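You operate a simulated robot arm through the tools that you are given. There is no shell and no other tool.

You are at the controls of a simulated robot arm. One attempt, no reset.

TASK
Put things in order on the top of the wooden table. At the end: the white carton (marked "TAPE") from the top of the wooden table is in the pink bucket; the green dye bottle stands where the white carton stood; the blue spring from the top of the wooden table is on the silver plate; the small yellow plug stands where the blue spring stood; whatever was shut is shut again. Leave all else as you found it, and nothing knocked over.

Only the result counts: the job must be done as asked and must still hold three seconds after the hand-in. Knocking over, shifting, dropping, spilling or breaking anything else fails it.

THE ROBOT
A 7-joint arm with a two-finger gripper, fixed in place. Base frame: the origin is on the floor under the middle of its stand, x ahead of it, y to its left, z up; the work surface is at about z = 750. Lengths are in mm, angles in degrees, forces in N, time in s.
With the tool pointing down near the work surface it reaches from about 320 to 720 mm from the base axis. Its first joint turns from -66.0 to 66.0 degrees. Payload 2.45 kg.
Tool frame: the origin (TCP) lies between the finger pads and is the grasp point; the fingertips stand 26 mm ahead of it; z points along the fingers, y is the line along which they close. The gripper opens to 96 mm; its body begins 69 mm behind the TCP.
Orientation is that of the tool frame in the base frame, as a unit quaternion [x, y, z, w]. With the fingers straight down and closing along the base's y, the tool's x points along the base's -x, its y along +y and its z along -z.

THE INTERFACE
- The arm moves only by the tool step_arm. Its arguments are lists of equal length, an entry for each row: "offset": the shift along the tool's x, y, z in mm, a list of three; "delta_rot": the turn, a rotation vector about the tool's x, y, z in rad, a list of three; "hand": the finger opening in mm, from 0 to 96. In form: {"offset": [[x, y, z], ...], "delta_rot": [[ax, ay, az], ...], "hand": [hand, ...]}. A call has 1 to 20 rows; each row shifts and turns the commanded pose from where the row before left it, along the tool's axes as they then stand. Rows are played at 5 a second. More than 50 mm and 8.6 degrees between two rows, or a gripper value outside its range, and nothing of the call is played. A pose out of reach is approached as far as the arm can. The call stops where the force on the tool passes 40 N (or 10 N more than at its start, if that is more) or the arm is blocked; 0.2 s more then pass. The fingers move at their own pace (about 50 mm/s each) and stop on an object; they squeeze with about 28 N. The grip force told is the motor's: it shows also when the fingers shut on nothing. Time passes only in rows, and 0.2 s behind the last, so rows that do not move let the fingers close. It gives the time, the measured TCP pose, the force on the tool (base axes), the opening and the grip force at its end, in the units of the frame above (readings bear some noise), with the torque about the TCP (base axes, N m) and any sound that the robot's microphone picked up, and new pictures: "pictures" is both (left out), scene, wrist or none.
- Cameras (640 x 400 px; columns grow to the right, rows downward): "scene" is fixed at [168, -408.2, 1404.6]; the picture's right is [0.65, -0.76, 0.00], its down [-0.57, -0.49, -0.66] and it looks along [0.50, 0.43, -0.75] (base axes); focal length 214 px, centre (320, 200). "wrist" rides on the gripper at [82, 3, -98] in the tool frame; the picture's right is [-0.04, 1.00, 0.00], its down [-0.73, -0.03, -0.68] and it looks along [-0.68, -0.03, 0.73] (tool axes); focal length 256 px, centre (320, 200). There is no depth. A picture from a camera that has moved, and an enlarged one, comes with that camera's place and axes in the base frame and with its lens.
- inspect(camera, box): a new picture of the part [left, top, right, bottom] of that camera's present view, enlarged. The clock stands still meanwhile.
- hand_in(): hands the job in; it is judged then, once.

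Nothing tells you positions but the pictures and the camera data. Unless the task says otherwise, let go and move clear before handing in.

The tools are called after ">>>" as name(argument=value, ...) on one line, values as JSON. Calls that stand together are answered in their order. step_arm: Moves the arm, as the interface text tells. Its arguments: {"type":"object","properties":{"offset":{"type":"array","items":{"type":"array","items":{"type":"number"}}},"delta_rot":{"type":"array","items":{"type":"array","items":{"type":"number"}}},"hand":{"type":"array","items":{"type":"number"}},"pictures":{"type":"string","enum":["both","scene","wrist","none"]}},"required":["offset","delta_rot","hand"]} The other tools are called the same way: inspect (camera, box) takes an enlarged picture of a part of a camera's view; hand_in () hands the job in.

At the start:

```text
t: 0.0
tool_pos: [301.5, -203.3, 1240.7]
orientation: [-0.001, 1.0, 0.0, 0.0]
ft_force: [-0.3, -0.9, 0.0]
torque: [0.01, 0.01, -0.03]
finger_gap: 96.0
grasp_force: 0.1
```

scene: 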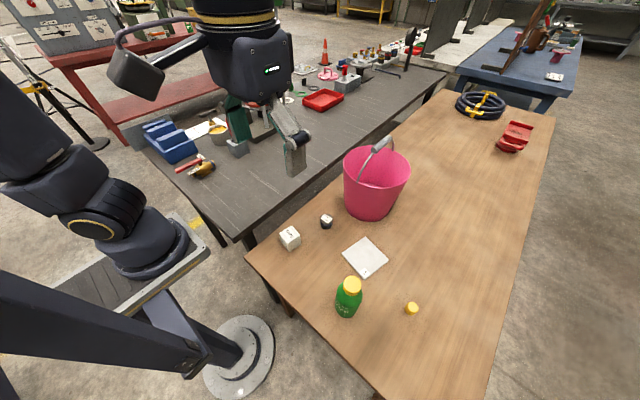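
wrist: 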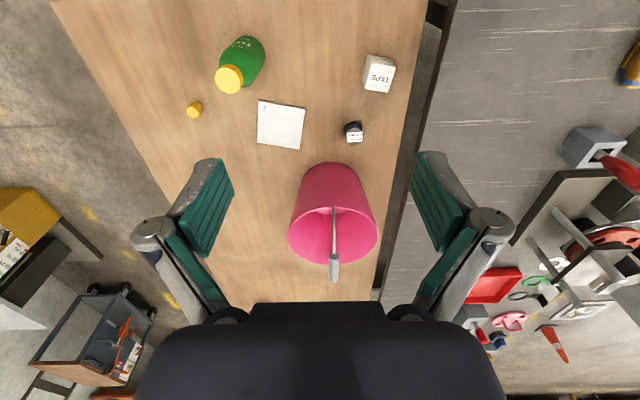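

I see the wooden table with a white carton, a small dark item, a silver plate, a green bottle, a small yellow item and the pink bucket. I'll look closer before moving.

>>> inspect(camera="scene", box=[240, 190, 440, 330])

>>> inspect(camera="wrist", box=[160, 20, 420, 180])

>>> inspect(camera="scene", box=[320, 120, 440, 230])

>>> inspect(camera="scene", box=[430, 70, 570, 170])

```text
2.86 times, centred on (340, 260) of scene
camera zoom: at [168.0, -408.2, 1404.6], right [0.65, -0.76, 0.0], down [-0.57, -0.49, -0.66], along [0.5, 0.43, -0.75], focal length 613 px, centre (263, 29)
```

zoom: 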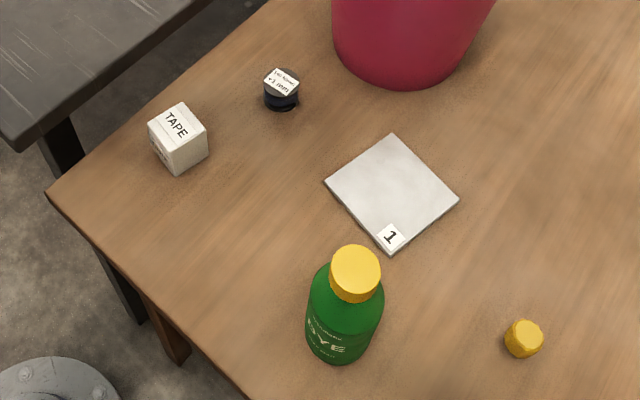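

```text
2.46 times, centred on (290, 100) of wrist
camera zoom: at [221.5, -200.2, 1338.9], right [0.04, 1.0, 0.0], down [0.73, -0.03, 0.68], along [0.68, -0.03, -0.73], focal length 630 px, centre (394, 446)
```

zoom: 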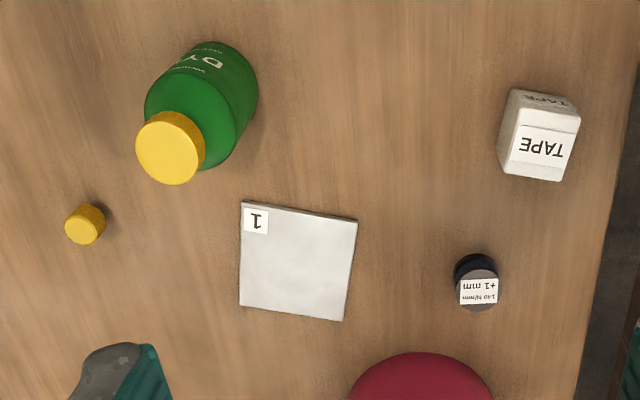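

```text
3.64 times, centred on (380, 175) of scene
camera zoom: at [168.0, -408.2, 1404.6], right [0.65, -0.76, 0.0], down [-0.57, -0.49, -0.66], along [0.5, 0.43, -0.75], focal length 780 px, centre (102, 291)
```

zoom: 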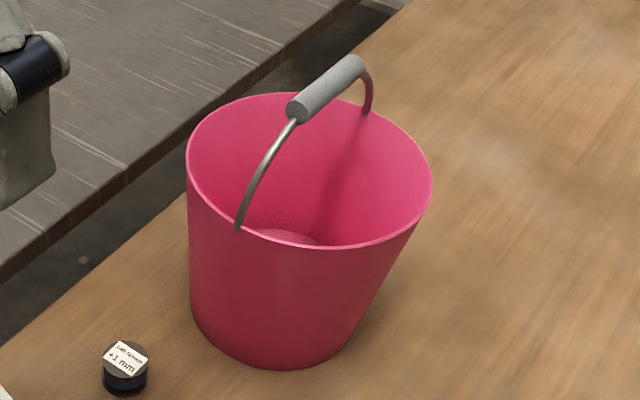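

```text
4.00 times, centred on (500, 120) of scene
camera zoom: at [168.0, -408.2, 1404.6], right [0.65, -0.76, 0.0], down [-0.57, -0.49, -0.66], along [0.5, 0.43, -0.75], focal length 858 px, centre (-400, 520)
```

zoom: 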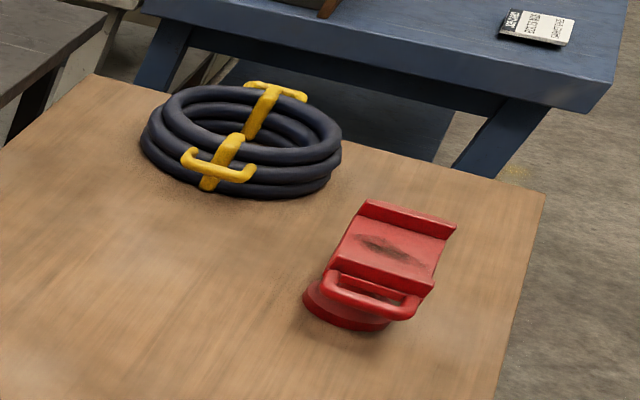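

The objects stand at roughly carton (391,-85), spring (529,-133), plate (509,-310), bottle (345,-355), plug (458,-496), and the bucket centre is near (720,-190) with its rim at about z 937. I'll lower the wrist camera to get better measurements.

>>> step_arm(offset=[[-20, 13, 35], [-20, 13, 35], [-20, 13, 35], [-20, 13, 35], [0, 0, 0], [0, 0, 0]], delta_rot=[[0, 0, 0], [0, 0, 0], [0, 0, 0], [0, 0, 0], [0, 0, 0], [0, 0, 0]], hand=[96, 96, 96, 96, 96, 96])

```text
t: 1.4
tool_pos: [383.8, -153.9, 1097.1]
orientation: [0.0, 1.0, 0.001, -0.001]
ft_force: [-0.4, 0.6, -0.5]
torque: [-0.02, 0.01, 0.01]
finger_gap: 95.9
grasp_force: 0.1
camera wrist: at [303.6, -150.9, 1197.0], right [0.04, 1.0, 0.0], down [0.73, -0.03, 0.68], along [0.68, -0.03, -0.73], focal length 256 px, centre (320, 200)
```

scene: 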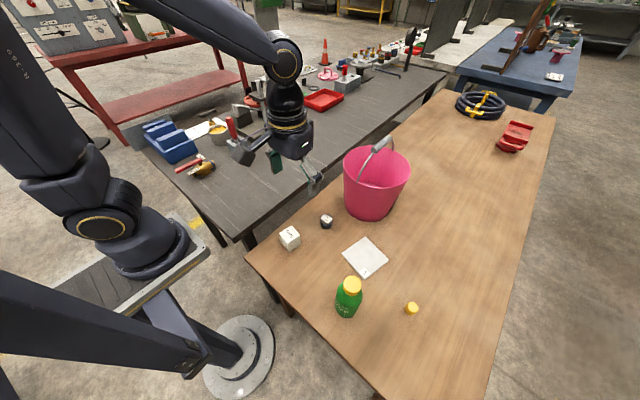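
wrist: 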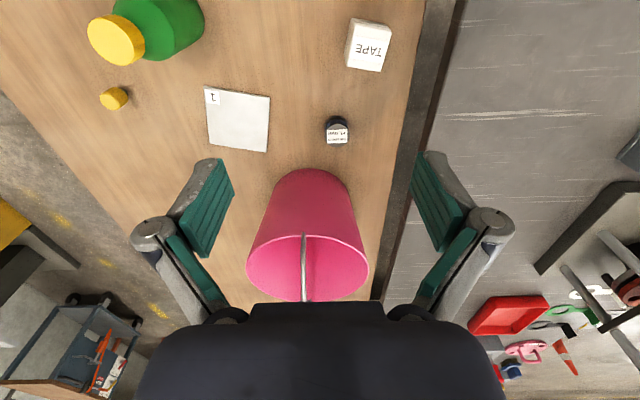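

>>> inspect(camera="wrist", box=[300, 0, 420, 80])

>>> inspect(camera="wrist", box=[300, 100, 380, 150])

>>> inspect(camera="wrist", box=[70, 0, 310, 160])

>>> inspect(camera="wrist", box=[230, 150, 390, 310])

>>> inspect(camera="scene", box=[260, 200, 360, 270])

```text
5.00 times, centred on (360, 40) of wrist
camera zoom: at [303.6, -150.9, 1197.0], right [0.04, 1.0, 0.0], down [0.73, -0.03, 0.68], along [0.68, -0.03, -0.73], focal length 1280 px, centre (120, 1000)
```

zoom: 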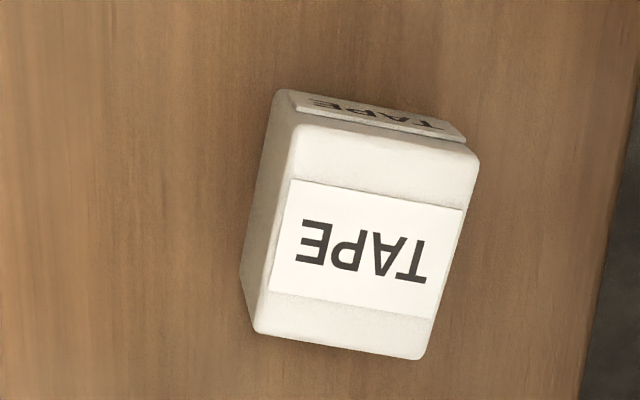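

```text
8.00 times, centred on (340, 125) of wrist
camera zoom: at [303.6, -150.9, 1197.0], right [0.04, 1.0, 0.0], down [0.73, -0.03, 0.68], along [0.68, -0.03, -0.73], focal length 2048 px, centre (160, 800)
```

zoom: 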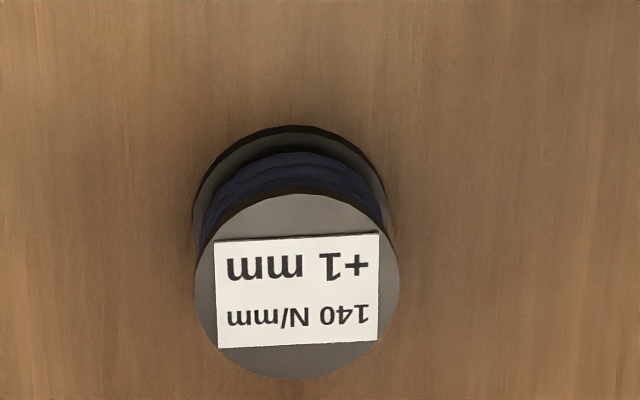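

```text
2.50 times, centred on (190, 80) of wrist
camera zoom: at [303.6, -150.9, 1197.0], right [0.04, 1.0, 0.0], down [0.73, -0.03, 0.68], along [0.68, -0.03, -0.73], focal length 640 px, centre (645, 500)
```

zoom: 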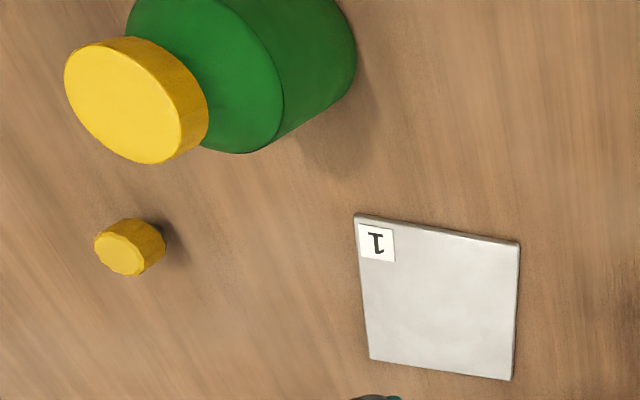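

```text
2.50 times, centred on (310, 230) of wrist
camera zoom: at [303.6, -150.9, 1197.0], right [0.04, 1.0, 0.0], down [0.73, -0.03, 0.68], along [0.68, -0.03, -0.73], focal length 640 px, centre (345, 125)
```

zoom: 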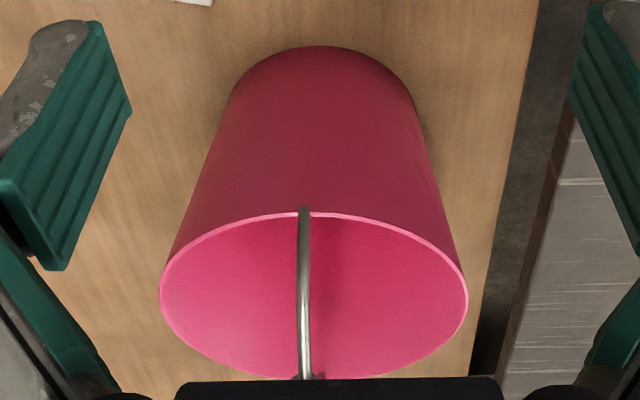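

```text
5.71 times, centred on (310, 235) of scene
camera zoom: at [168.0, -408.2, 1404.6], right [0.65, -0.76, 0.0], down [-0.57, -0.49, -0.66], along [0.5, 0.43, -0.75], focal length 1226 px, centre (377, 0)
```

zoom: 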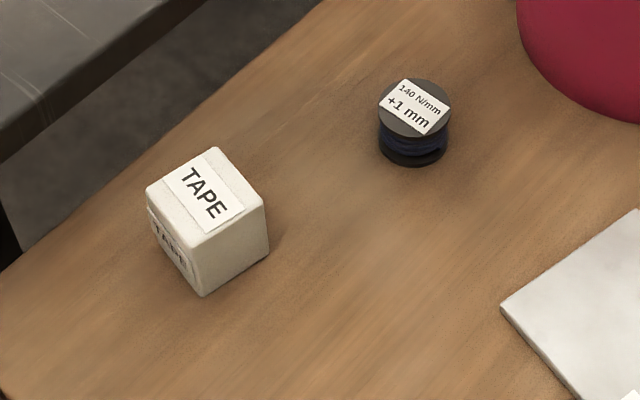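

Carton looks to be a 50 mm cube at about (394,-88), turned some -10°; the spring is about 45 mm across and 33 mm high at (533,-129). Next I'll look closely at the bottle and plug.

>>> inspect(camera="scene", box=[320, 262, 400, 332])

>>> inspect(camera="scene", box=[392, 290, 432, 325])

>>> step_arm(offset=[[0, -45, 0], [0, -45, 0], [0, -45, 0], [0, -45, 0], [10, -20, 0], [0, 0, 0], [0, 0, 0]], delta_rot=[[0, 0, 0], [0, 0, 0], [0, 0, 0], [0, 0, 0], [0, 0, 0], [0, 0, 0], [0, 0, 0]], hand=[96, 96, 96, 96, 96, 96, 96])

```text
5.71 times, centred on (360, 297) of scene
camera zoom: at [168.0, -408.2, 1404.6], right [0.65, -0.76, 0.0], down [-0.57, -0.49, -0.66], along [0.5, 0.43, -0.75], focal length 1226 px, centre (91, -354)
```

zoom: 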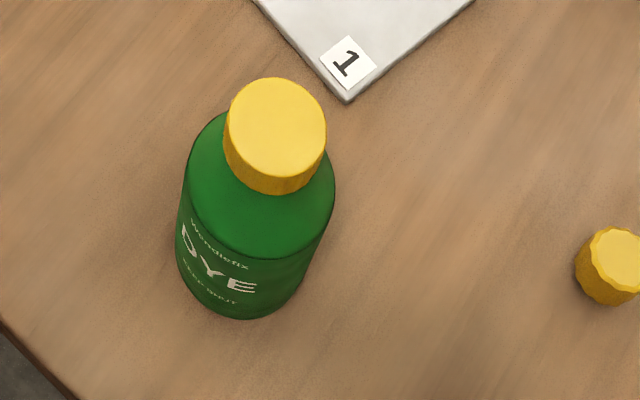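

```text
11.43 times, centred on (412, 308) of scene
camera zoom: at [168.0, -408.2, 1404.6], right [0.65, -0.76, 0.0], down [-0.57, -0.49, -0.66], along [0.5, 0.43, -0.75], focal length 2451 px, centre (-731, -1029)
```

zoom: 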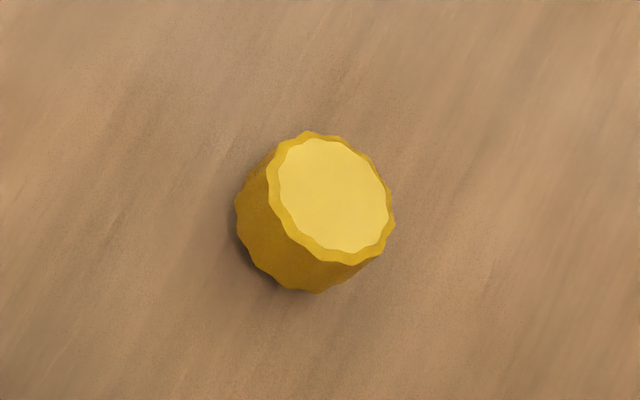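

```text
t: 3.0
tool_pos: [371.2, -353.3, 1101.6]
orientation: [0.001, 1.0, 0.0, 0.001]
ft_force: [0.5, -0.3, 1.1]
torque: [0.04, 0.02, 0.01]
finger_gap: 96.0
grasp_force: 0.1
camera wrist: at [292.0, -349.3, 1199.4], right [0.04, 1.0, 0.0], down [0.73, -0.03, 0.68], along [0.68, -0.03, -0.73], focal length 256 px, centre (320, 200)
```

scene: 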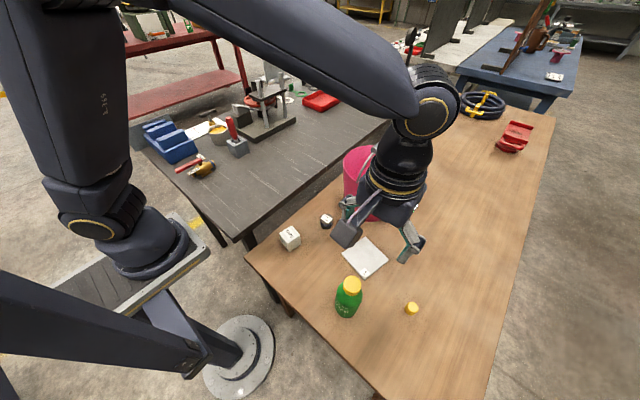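
wrist: 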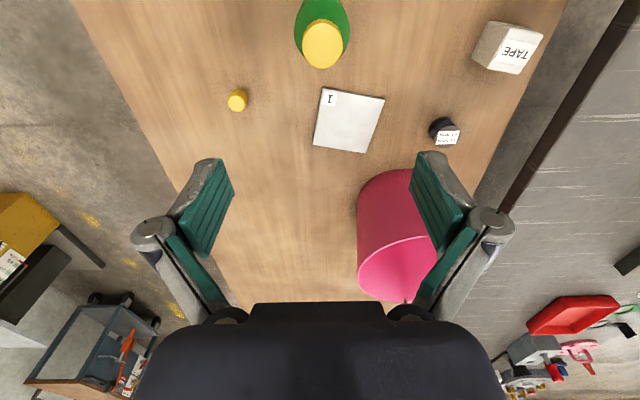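

>>> inspect(camera="wrist", box=[270, 0, 390, 75])

>>> inspect(camera="wrist", box=[205, 75, 285, 125])

>>> inspect(camera="wrist", box=[430, 0, 570, 87])

>>> inspect(camera="wrist", box=[405, 105, 485, 155])

```text
5.33 times, centred on (330, 38) of wrist
camera zoom: at [292.0, -349.3, 1199.4], right [0.04, 1.0, 0.0], down [0.73, -0.03, 0.68], along [0.68, -0.03, -0.73], focal length 1365 px, centre (267, 1067)
```

zoom: 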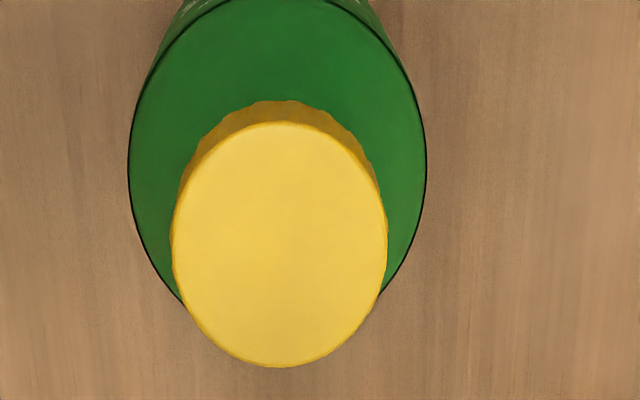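

```text
8.00 times, centred on (245, 100) of wrist
camera zoom: at [292.0, -349.3, 1199.4], right [0.04, 1.0, 0.0], down [0.73, -0.03, 0.68], along [0.68, -0.03, -0.73], focal length 2048 px, centre (920, 1000)
```

zoom: 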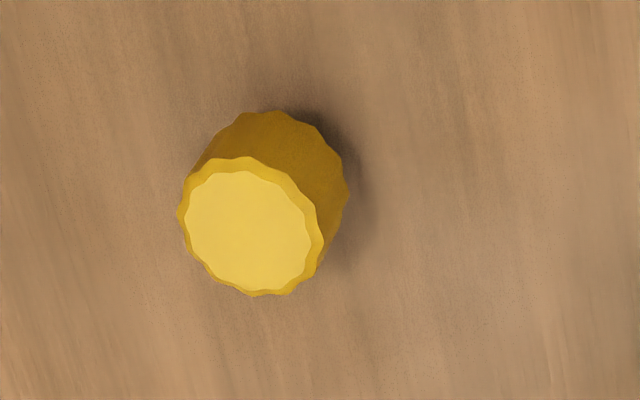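

```text
4.57 times, centred on (500, 44) of wrist
camera zoom: at [292.0, -349.3, 1199.4], right [0.04, 1.0, 0.0], down [0.73, -0.03, 0.68], along [0.68, -0.03, -0.73], focal length 1170 px, centre (-503, 915)
```

zoom: 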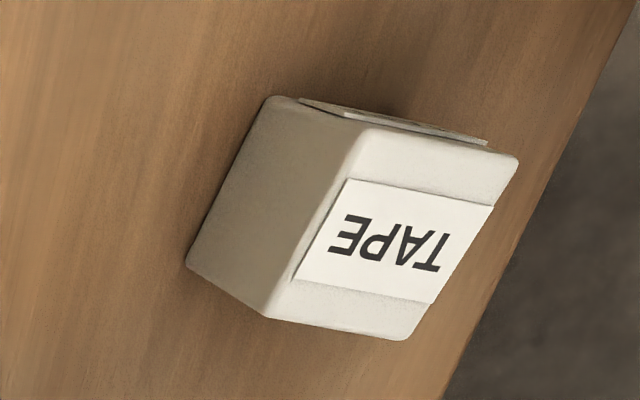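

```text
8.00 times, centred on (445, 130) of wrist
camera zoom: at [292.0, -349.3, 1199.4], right [0.04, 1.0, 0.0], down [0.73, -0.03, 0.68], along [0.68, -0.03, -0.73], focal length 2048 px, centre (-680, 760)
```

zoom: 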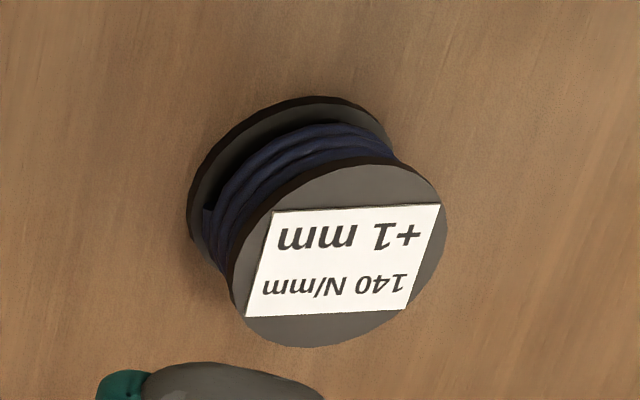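

>>> inspect(camera="scene", box=[310, 50, 470, 270])

```text
1.82 times, centred on (390, 160) of scene
camera zoom: at [168.0, -408.2, 1404.6], right [0.65, -0.76, 0.0], down [-0.57, -0.49, -0.66], along [0.5, 0.43, -0.75], focal length 390 px, centre (193, 273)
```

zoom: 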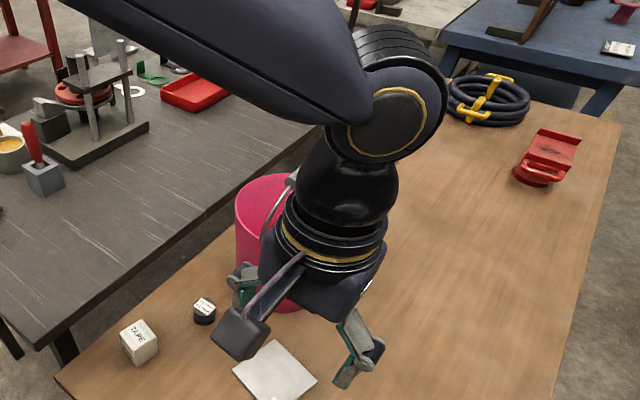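

Bottle stands at about (351,-349) with its cap top near z 916; the grip belongs on its body. Now I move above the carton and line the fingers up with its sides.

>>> step_arm(offset=[[-3.5, 44.2, 10], [-3.5, 44.2, 10], [-3.5, 44.2, 10], [-3.5, 44.2, 10], [-3.5, 44.2, 10], [-3.5, 44.4, 10], [0, 0, 0], [0, 0, 0], [0, 0, 0], [0, 0, 0]], delta_rot=[[0, 0, 0], [0, 0, 0], [0, 0, 0], [0, 0, 0], [0, 0, 0], [0, 0, 0], [0, 0, 0.09], [0, 0, 0.09], [0, 0, 0], [0, 0, 0]], hand=[96, 96, 96, 96, 96, 96, 90, 90, 90, 90])

```text
t: 5.2
tool_pos: [393.8, -87.3, 1040.3]
orientation: [0.09, 0.996, 0.0, 0.0]
ft_force: [0.5, -0.8, -1.0]
torque: [0.01, -0.03, 0.01]
finger_gap: 90.3
grasp_force: 0.1
camera wrist: at [315.3, -69.0, 1138.8], right [0.22, 0.98, 0.0], down [0.72, -0.16, 0.68], along [0.66, -0.15, -0.73], focal length 256 px, centre (320, 200)
```

scene: 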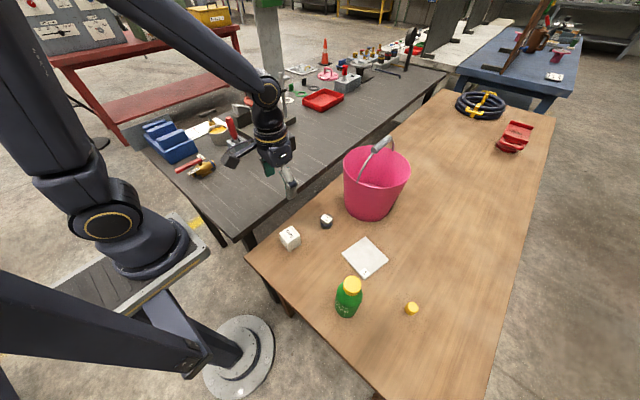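
wrist: 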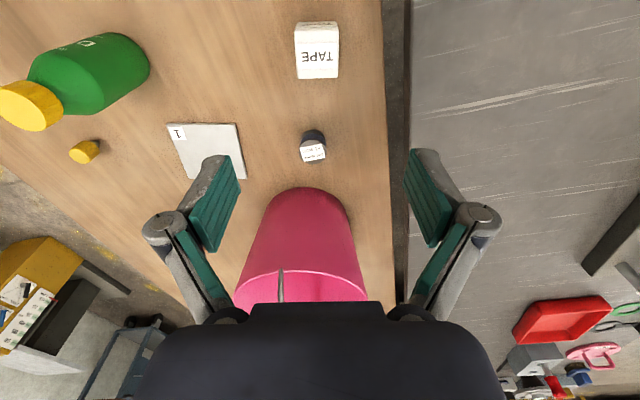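

>>> inspect(camera="wrist", box=[270, 10, 370, 90])

```text
5.00 times, centred on (320, 50) of wrist
camera zoom: at [315.3, -69.0, 1138.8], right [0.22, 0.98, 0.0], down [0.72, -0.16, 0.68], along [0.66, -0.15, -0.73], focal length 1280 px, centre (320, 950)
```

zoom: 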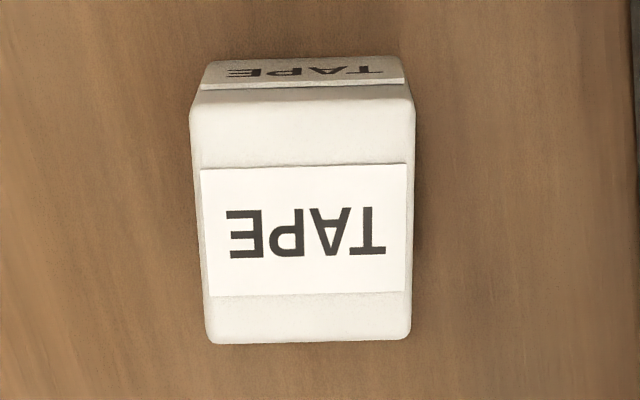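

The carton sits about 3–4 mm to the -y side of the tool axis, so I shift slightly and descend partway, then check again.

>>> step_arm(offset=[[0.5, -3.5, 0], [0, 0, 40], [0, 0, 40], [0, 0, 40], [0, 0, 40], [0, 0, 0], [0, 0, 0]], delta_rot=[[0, 0, 0], [0, 0, 0], [0, 0, 0], [0, 0, 0], [0, 0, 0], [0, 0, 0], [0, 0, 0]], hand=[90, 90, 90, 90, 90, 90, 90])

```text
t: 6.8
tool_pos: [392.5, -92.6, 880.0]
orientation: [0.089, 0.996, 0.0, 0.0]
ft_force: [0.6, -0.1, 0.4]
torque: [0.0, 0.0, -0.02]
finger_gap: 90.2
grasp_force: 0.0
camera wrist: at [314.7, -73.2, 978.5], right [0.22, 0.98, 0.0], down [0.72, -0.16, 0.68], along [0.66, -0.15, -0.73], focal length 256 px, centre (320, 200)
```

scene: 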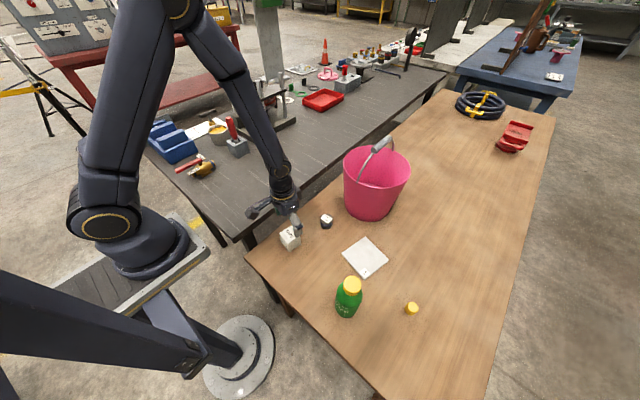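
wrist: 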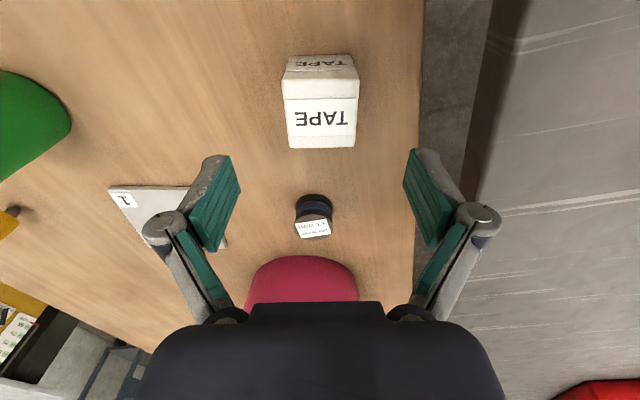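

The alignment is good now. I descend to z≈797 and close on the carton.

>>> step_arm(offset=[[0, 0, 35], [0, 0, 30], [0, 0, 18], [0, 0, 0], [0, 0, 0], [0, 0, 0], [0, 0, 0], [0, 0, 0], [0, 0, 0], [0, 0, 0]], delta_rot=[[0, 0, 0], [0, 0, 0], [0, 0, 0], [0, 0, 0], [0, 0, 0], [0, 0, 0], [0, 0, 0], [0, 0, 0], [0, 0, 0], [0, 0, 0]], hand=[90, 90, 90, 90, 75, 60, 45, 30, 30, 30])

```text
t: 9.0
tool_pos: [393.2, -89.4, 797.1]
orientation: [0.09, 0.996, 0.001, 0.0]
ft_force: [-1.1, -0.2, 0.5]
torque: [-0.06, 0.02, -0.02]
finger_gap: 49.5
grasp_force: 28.4
camera wrist: at [314.3, -72.2, 897.1], right [0.22, 0.98, 0.0], down [0.72, -0.16, 0.68], along [0.66, -0.15, -0.73], focal length 256 px, centre (320, 200)
```

scene: 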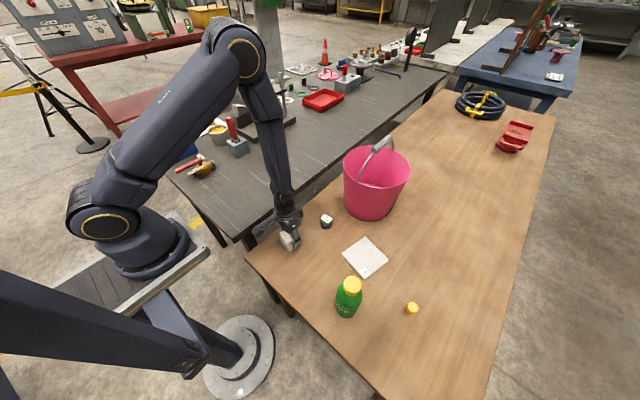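
wrist: 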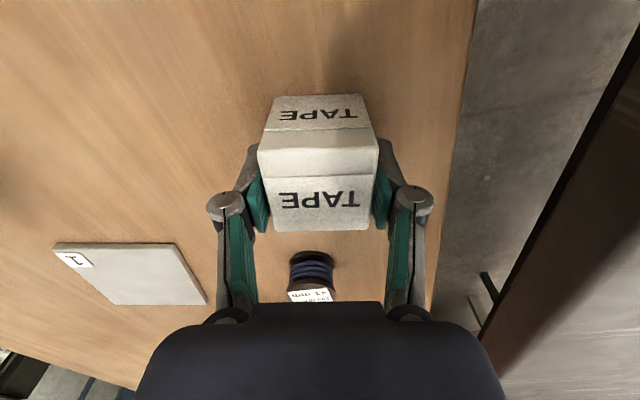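

The carton is gripped with a 49.5 mm gap. I lift straight up and turn the hand so the fingers will close along the bucket's handle plane.

>>> step_arm(offset=[[0, 0, -20], [0, 0, -40], [0, 0, -40], [0, 0, -45], [0, 0, -45], [0, 0, -45], [0, 0, -45], [0, 0, -45], [0, 0, 0], [0, 0, 0], [0, 0, 0], [0, 0, 0], [0, 0, 0], [0, 0, 0], [0, 0, 0], [0, 0, 0], [0, 0, 0], [0, 0, 0], [0, 0, 0]], delta_rot=[[0, 0, 0], [0, 0, 0], [0, 0, 0], [0, 0, 0], [0, 0, 0], [0, 0, 0], [0, 0, 0], [0, 0, 0], [0, 0, 0.1391], [0, 0, 0.1391], [0, 0, 0.1391], [0, 0, 0.1391], [0, 0, 0.1391], [0, 0, 0.1391], [0, 0, 0.1391], [0, 0, 0.1391], [0, 0, 0.1391], [0, 0, 0.1391], [0, 0, 0]], hand=[30, 30, 30, 30, 30, 30, 30, 30, 30, 30, 30, 30, 30, 30, 30, 30, 30, 30, 30])

```text
t: 13.0
tool_pos: [390.7, -89.8, 1122.2]
orientation: [0.708, 0.707, 0.0, 0.0]
ft_force: [0.0, -0.4, -0.9]
torque: [0.02, -0.01, 0.01]
finger_gap: 30.2
grasp_force: 0.0
camera wrist: at [396.6, -7.8, 1220.9], right [1.0, -0.04, 0.0], down [-0.03, -0.73, 0.68], along [-0.03, -0.68, -0.73], focal length 256 px, centre (320, 200)
```

scene: 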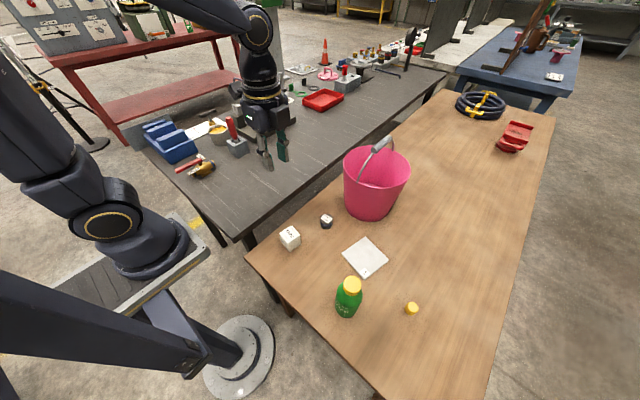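
wrist: 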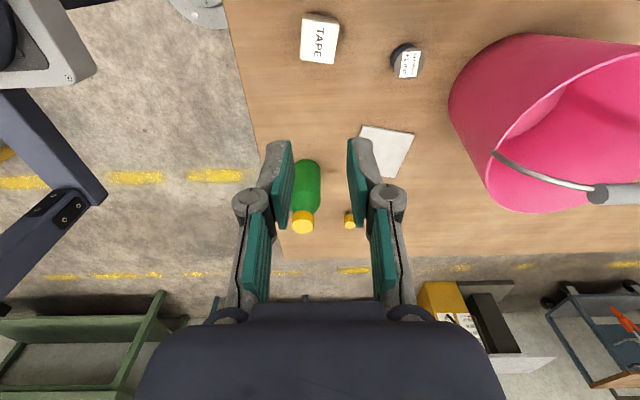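

The fingers closed to 30 mm, so the carton slipped out and appears to be still at its place. I check its condition closely.

>>> inspect(camera="wrist", box=[280, 0, 440, 100])

>>> inspect(camera="scene", box=[260, 200, 360, 270])

>>> inspect(camera="scene", box=[220, 40, 320, 180])

>>> inspect(camera="wrist", box=[440, 20, 640, 230])

```text
4.00 times, centred on (360, 50) of wrist
camera zoom: at [396.6, -7.8, 1220.9], right [1.0, -0.04, 0.0], down [-0.03, -0.73, 0.68], along [-0.03, -0.68, -0.73], focal length 1024 px, centre (160, 800)
```

zoom: 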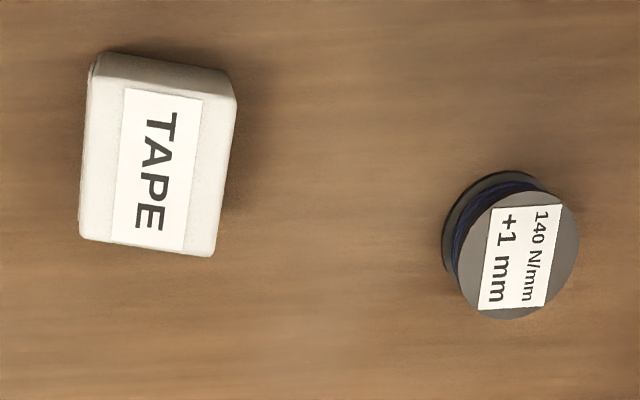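

```text
5.71 times, centred on (310, 235) of scene
camera zoom: at [168.0, -408.2, 1404.6], right [0.65, -0.76, 0.0], down [-0.57, -0.49, -0.66], along [0.5, 0.43, -0.75], focal length 1226 px, centre (377, 0)
```

zoom: 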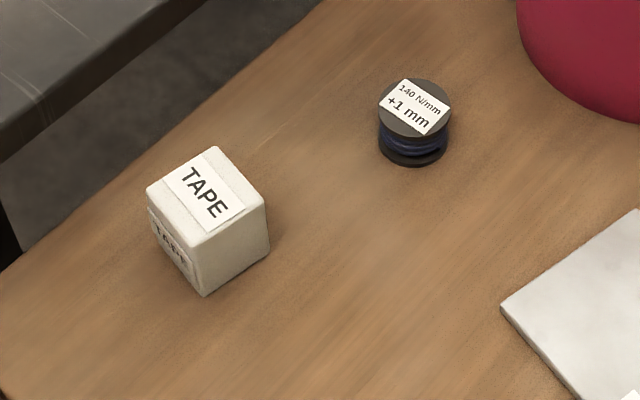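

```text
2.86 times, centred on (270, 110) of scene
camera zoom: at [168.0, -408.2, 1404.6], right [0.65, -0.76, 0.0], down [-0.57, -0.49, -0.66], along [0.5, 0.43, -0.75], focal length 613 px, centre (463, 457)
```

zoom: 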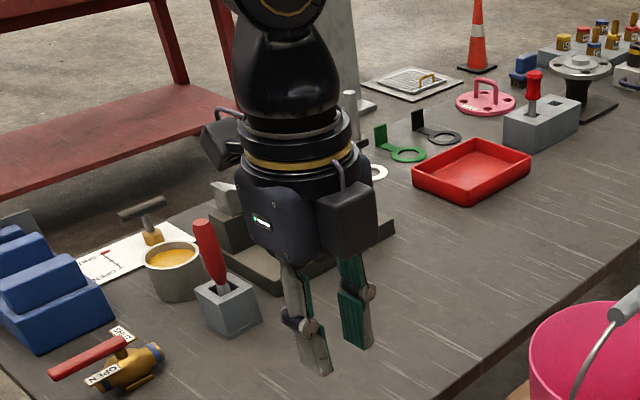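

```text
1.90 times, centred on (540, 125) of wrist
camera zoom: at [396.6, -7.8, 1220.9], right [1.0, -0.04, 0.0], down [-0.03, -0.73, 0.68], along [-0.03, -0.68, -0.73], focal length 488 px, centre (-99, 343)
```

zoom: 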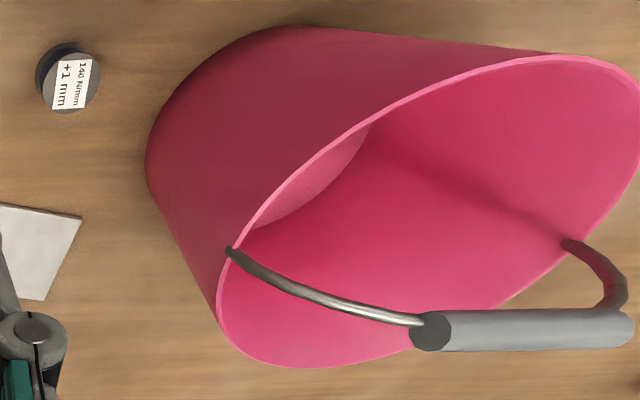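

The carton hasn't moved at all, so the fingers slid off it on the way up; it may be heavy or slippery. I'll regrip deeper, on the other pair of faces, and lift slowly while watching the force.

>>> step_arm(offset=[[0, 0, 0], [0, 0, 0], [0, 0, 40], [0, 0, 40], [0, 0, 40], [0, 0, 40], [0, 0, 40], [0, 0, 40], [0, 0, 0], [0, 0, 0]], delta_rot=[[0, 0, 0.09], [0, 0, 0.09], [0, 0, 0], [0, 0, 0], [0, 0, 0], [0, 0, 0], [0, 0, 0], [0, 0, 0], [0, 0, 0], [0, 0, 0]], hand=[60, 90, 90, 90, 90, 90, 90, 90, 90, 90])

```text
t: 15.2
tool_pos: [391.4, -88.3, 882.4]
orientation: [0.768, 0.641, 0.001, 0.0]
ft_force: [1.1, 0.0, 0.2]
torque: [0.01, 0.0, -0.02]
finger_gap: 89.9
grasp_force: 0.2
camera wrist: at [410.6, -7.8, 981.3], right [0.98, -0.22, 0.0], down [-0.16, -0.72, 0.68], along [-0.15, -0.66, -0.73], focal length 256 px, centre (320, 200)
```

scene: 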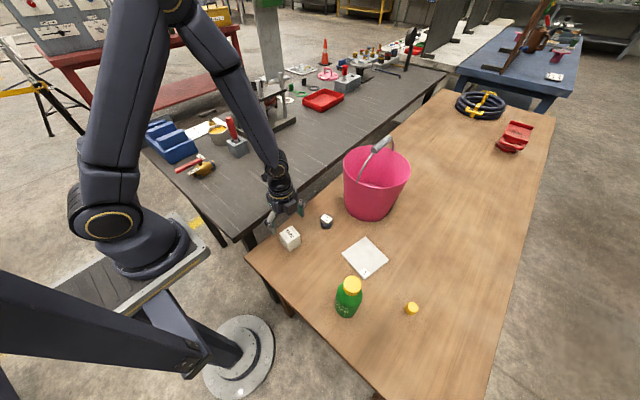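
wrist: 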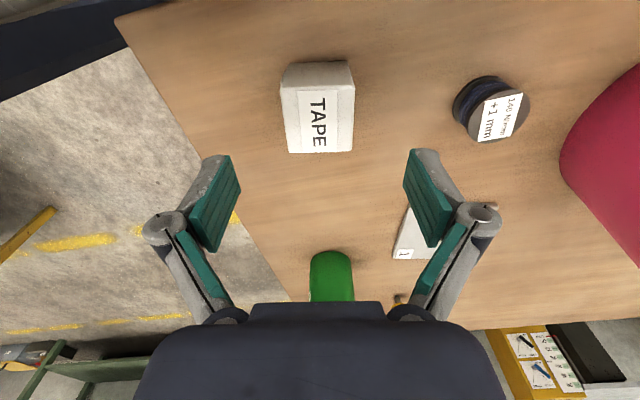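

>>> inspect(camera="wrist", box=[260, 40, 380, 170])

```text
3.08 times, centred on (320, 105) of wrist
camera zoom: at [410.6, -7.8, 981.3], right [0.98, -0.22, 0.0], down [-0.16, -0.72, 0.68], along [-0.15, -0.66, -0.73], focal length 788 px, centre (320, 492)
```

zoom: 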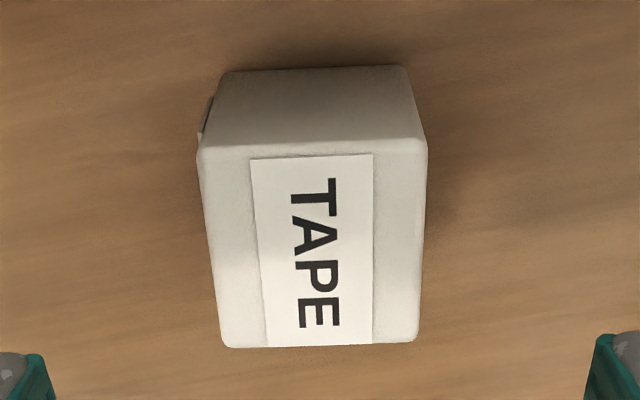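

>>> step_arm(offset=[[-3, 0, 30], [0, 0, 35], [0, 0, 25], [0, 0, 9], [0, 0, 0], [0, 0, 0], [0, 0, 0], [0, 0, 0], [0, 0, 0], [0, 0, 0], [0, 0, 0]], delta_rot=[[0, 0, 0], [0, 0, 0], [0, 0, 0], [0, 0, 0], [0, 0, 0], [0, 0, 0], [0, 0, 0], [0, 0, 0], [0, 0, 0], [0, 0, 0], [0, 0, 0]], hand=[90, 90, 90, 90, 90, 70, 50, 30, 10, 0, 0])

>>> step_arm(offset=[[0, 0, -1], [0, 0, -1], [0, 0, -1], [0, 0, -1], [0, 0, 0]], delta_rot=[[0, 0, 0], [0, 0, 0], [0, 0, 0], [0, 0, 0], [0, 0, 0]], hand=[0, 0, 0, 0, 0])

```text
t: 17.6
tool_pos: [391.2, -91.7, 783.0]
orientation: [0.768, 0.641, 0.0, 0.001]
ft_force: [-2.4, -0.3, 3.4]
torque: [0.05, 0.17, 0.03]
finger_gap: 49.5
grasp_force: 27.9
camera wrist: at [410.3, -12.3, 883.0], right [0.98, -0.22, 0.0], down [-0.16, -0.72, 0.68], along [-0.15, -0.66, -0.73], focal length 256 px, centre (320, 200)
```

scene: 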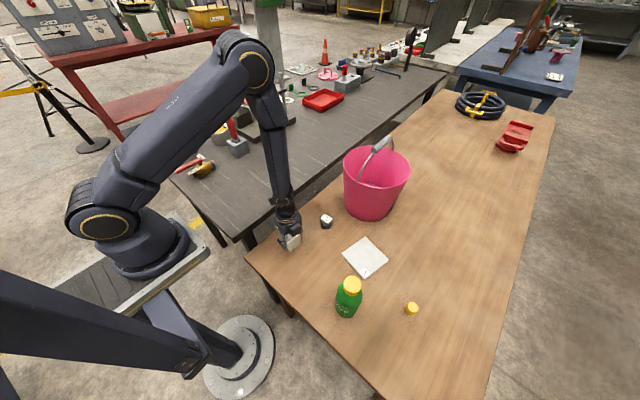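
wrist: 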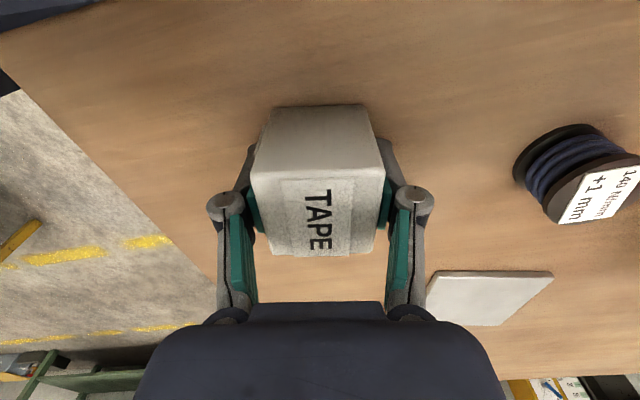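

```text
t: 18.8
tool_pos: [391.5, -93.4, 787.7]
orientation: [0.767, 0.641, 0.0, 0.0]
ft_force: [0.5, 0.1, -3.1]
torque: [-0.01, 0.0, 0.01]
finger_gap: 49.2
grasp_force: 28.5
camera wrist: at [410.8, -12.5, 886.6], right [0.98, -0.22, 0.0], down [-0.16, -0.72, 0.68], along [-0.15, -0.66, -0.73], focal length 256 px, centre (320, 200)
```

scene: 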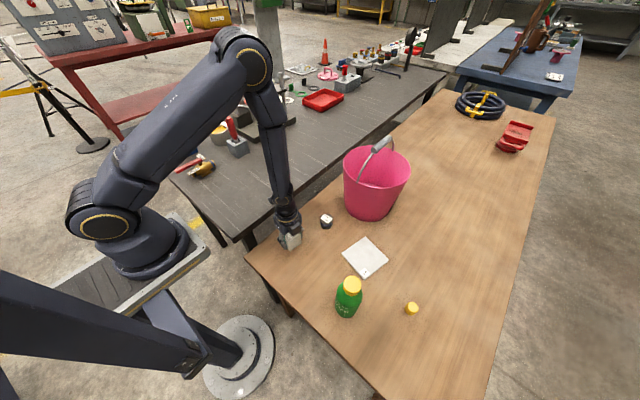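
wrist: 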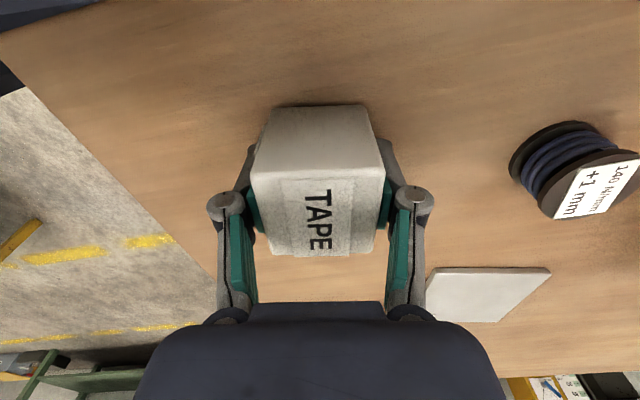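

The carton is now rising with the hand (about 3 N of load). I keep lifting slowly.

>>> step_arm(offset=[[0, 0, -4], [0, 0, -6], [0, 0, -8], [0, 0, -10], [0, 0, -10], [0, 0, -10], [0, 0, -8], [0, 0, -4], [0, 0, 0]], delta_rot=[[0, 0, 0], [0, 0, 0], [0, 0, 0], [0, 0, 0], [0, 0, 0], [0, 0, 0], [0, 0, 0], [0, 0, 0], [0, 0, 0]], hand=[0, 0, 0, 0, 0, 0, 0, 0, 0])

```text
t: 20.8
tool_pos: [392.5, -91.8, 847.1]
orientation: [0.768, 0.64, 0.0, 0.0]
ft_force: [0.3, 0.1, -2.2]
torque: [-0.02, 0.0, 0.02]
finger_gap: 49.6
grasp_force: 28.1
camera wrist: at [410.8, -12.8, 946.7], right [0.98, -0.22, 0.0], down [-0.16, -0.72, 0.68], along [-0.15, -0.66, -0.73], focal length 256 px, centre (320, 200)
```

scene: 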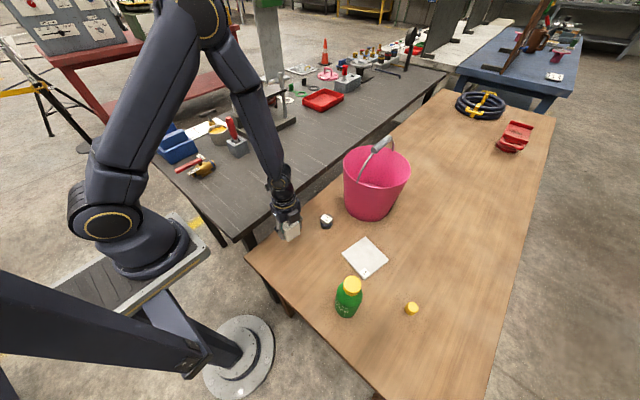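
wrist: 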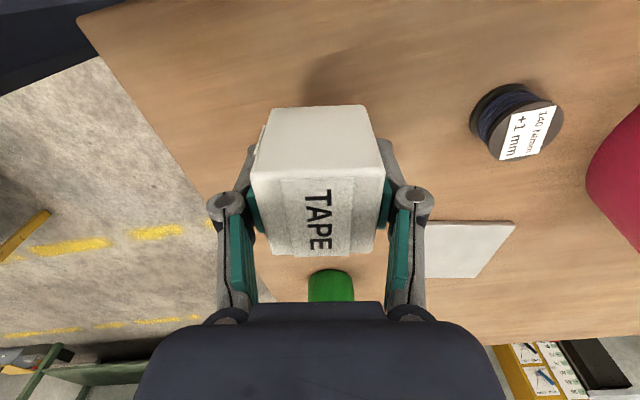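

The carton is held firmly. Triangulating from several views puts the bucket centre near (706,-189), its rim at z≈950 and the handle in the plane y≈-189 up to about z 1040. I look closely at the hand's shape before going near it.

>>> inspect(camera="scene", box=[240, 150, 330, 250])

>>> step_arm(offset=[[0, 0, -15], [0, 0, -25], [0, 0, -35], [0, 0, -35], [0, 0, -35], [0, 0, -35], [0, 0, -35], [0, 0, -35], [0, 0, -25], [0, 0, -10], [0, 0, 0]], delta_rot=[[0, 0, 0], [0, 0, 0], [0, 0, 0], [0, 0, 0], [0, 0, 0], [0, 0, 0], [0, 0, 0], [0, 0, 0], [0, 0, 0], [0, 0, 0], [0, 0, 0]], hand=[0, 0, 0, 0, 0, 0, 0, 0, 0, 0, 0])

>>> inspect(camera="scene", box=[210, 20, 330, 200])

```text
4.00 times, centred on (285, 200) of scene
camera zoom: at [168.0, -408.2, 1404.6], right [0.65, -0.76, 0.0], down [-0.57, -0.49, -0.66], along [0.5, 0.43, -0.75], focal length 858 px, centre (460, 200)
```

zoom: 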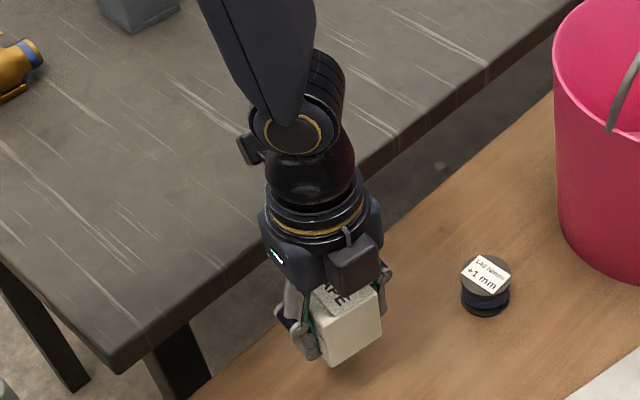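

```text
t: 23.2
tool_pos: [390.0, -93.8, 1132.3]
orientation: [0.768, 0.641, 0.001, 0.0]
ft_force: [0.6, -0.2, -3.2]
torque: [0.0, -0.03, -0.01]
finger_gap: 49.7
grasp_force: 27.4
camera wrist: at [409.8, -13.0, 1231.0], right [0.98, -0.22, 0.0], down [-0.16, -0.72, 0.68], along [-0.15, -0.66, -0.73], focal length 256 px, centre (320, 200)
```

scene: 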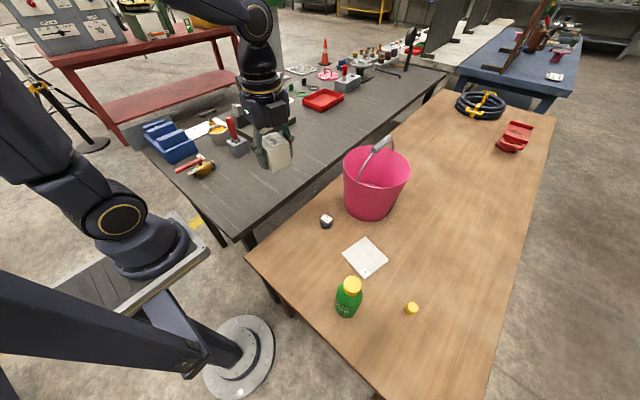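
wrist: 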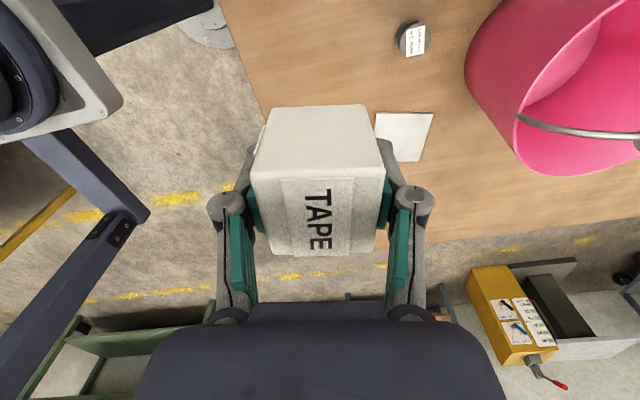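

```text
2.22 times, centred on (270, 110) of scene
camera zoom: at [168.0, -408.2, 1404.6], right [0.65, -0.76, 0.0], down [-0.57, -0.49, -0.66], along [0.5, 0.43, -0.75], focal length 477 px, centre (431, 400)
```

zoom: 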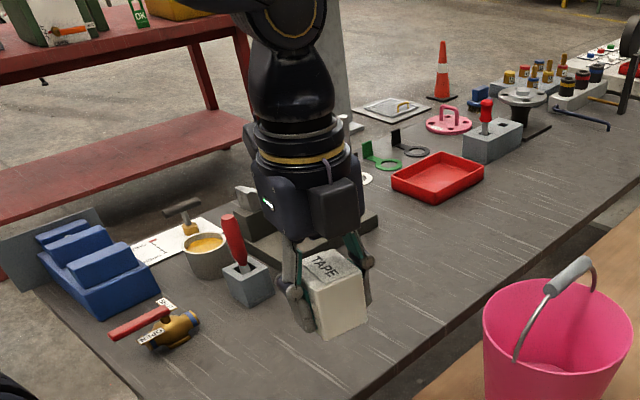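

There's a box about 55 mm out on the hand's -x side, so near the handle I'll lean the hand about 22° away from it. I move toward the bucket at a safe height, unwind the yaw, lean, and check.

>>> step_arm(offset=[[0, 0, 0], [0, 0, 0], [-3, 20, 0], [-6, 38, 0], [-6, 40, 0], [-6, 40, 0], [-6, 40, 0], [-6, 40, 0], [-3, 30, 0], [0, 0, 0], [0, 0, 0], [0, 0, 0], [0, 0, 0]], delta_rot=[[0, 0, -0.09], [0, 0, -0.09], [0, 0, 0], [0, 0, 0], [0, 0, 0], [0, 0, 0], [0, 0, 0], [0, 0, 0], [0, 0, 0], [0, -0.128, 0], [0, -0.128, 0], [0, -0.128, 0], [0, 0, 0]], hand=[0, 0, 0, 0, 0, 0, 0, 0, 0, 0, 0, 0, 0])

```text
t: 26.0
tool_pos: [638.9, -128.3, 1131.5]
orientation: [0.695, 0.693, -0.135, 0.135]
ft_force: [0.5, 0.5, -2.2]
torque: [0.01, 0.03, -0.03]
finger_gap: 49.6
grasp_force: 27.9
camera wrist: at [642.5, -15.7, 1193.2], right [1.0, -0.04, 0.02], down [-0.03, -0.42, 0.9], along [-0.03, -0.9, -0.43], focal length 256 px, centre (320, 200)
```

scene: 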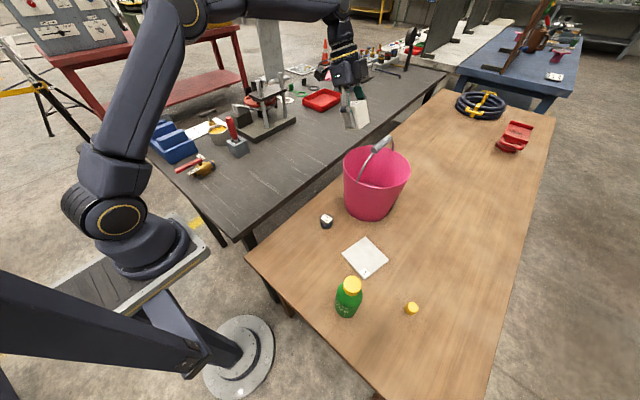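
wrist: 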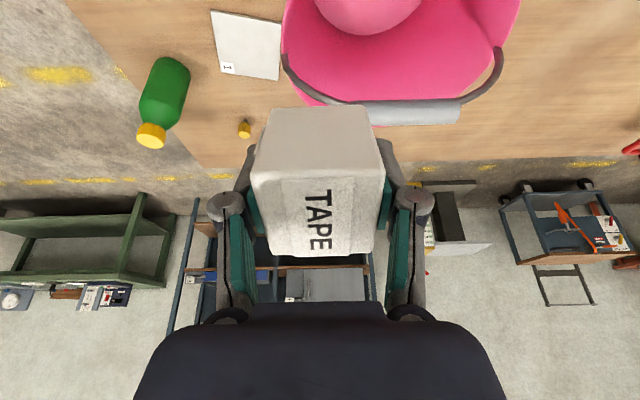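

The wrist view confirms the handle plane at y≈-189 and the bucket centre near (710,-189). I move over the left half and come down partway.

>>> step_arm(offset=[[-10.2, 24.5, 4.1], [-10.2, 24.5, 4.1], [9.7, 0, 24.1], [9.7, 0, 24.1], [9.7, 0, 24.1], [9.7, 0, 24.1], [9.7, 0, 24.1], [0, 0, 0]], delta_rot=[[0, 0, 0], [0, 0, 0], [0, 0, 0], [0, 0, 0], [0, 0, 0], [0, 0, 0], [0, 0, 0], [0, 0, 0]], hand=[0, 0, 0, 0, 0, 0, 0, 0])

>>> inspect(camera="scene", box=[310, 60, 430, 230])

```text
t: 27.8
tool_pos: [689.8, -151.2, 1001.1]
orientation: [0.694, 0.694, -0.135, 0.135]
ft_force: [0.3, -0.4, -3.1]
torque: [0.01, 0.02, -0.02]
finger_gap: 49.8
grasp_force: 27.8
camera wrist: at [693.3, -39.0, 1061.9], right [1.0, -0.04, 0.02], down [-0.03, -0.43, 0.9], along [-0.03, -0.9, -0.43], focal length 256 px, centre (320, 200)
```

scene: 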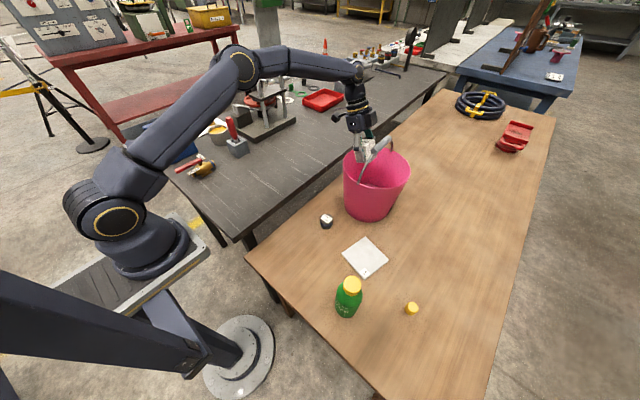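
wrist: 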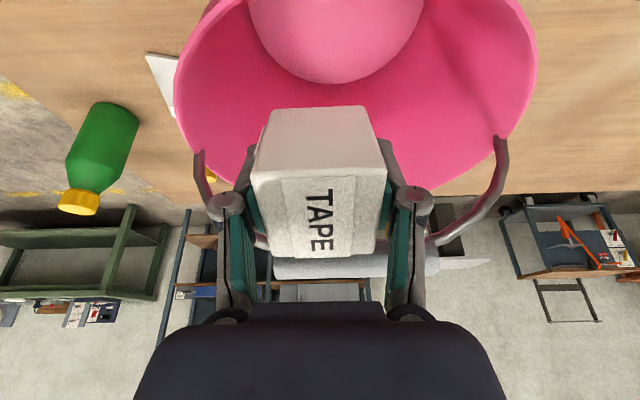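

```text
2.35 times, centred on (370, 145) of scene
camera zoom: at [168.0, -408.2, 1404.6], right [0.65, -0.76, 0.0], down [-0.57, -0.49, -0.66], along [0.5, 0.43, -0.75], focal length 505 px, centre (202, 329)
```

zoom: 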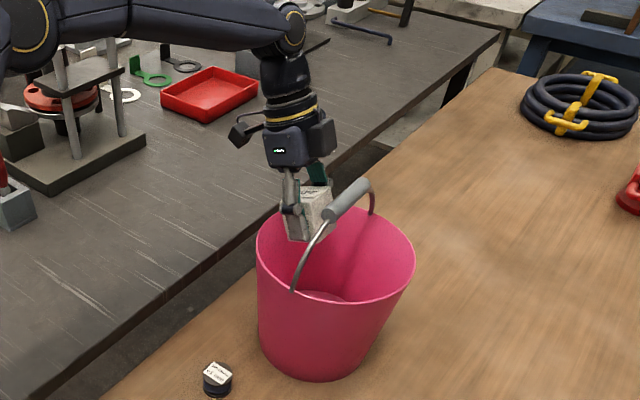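

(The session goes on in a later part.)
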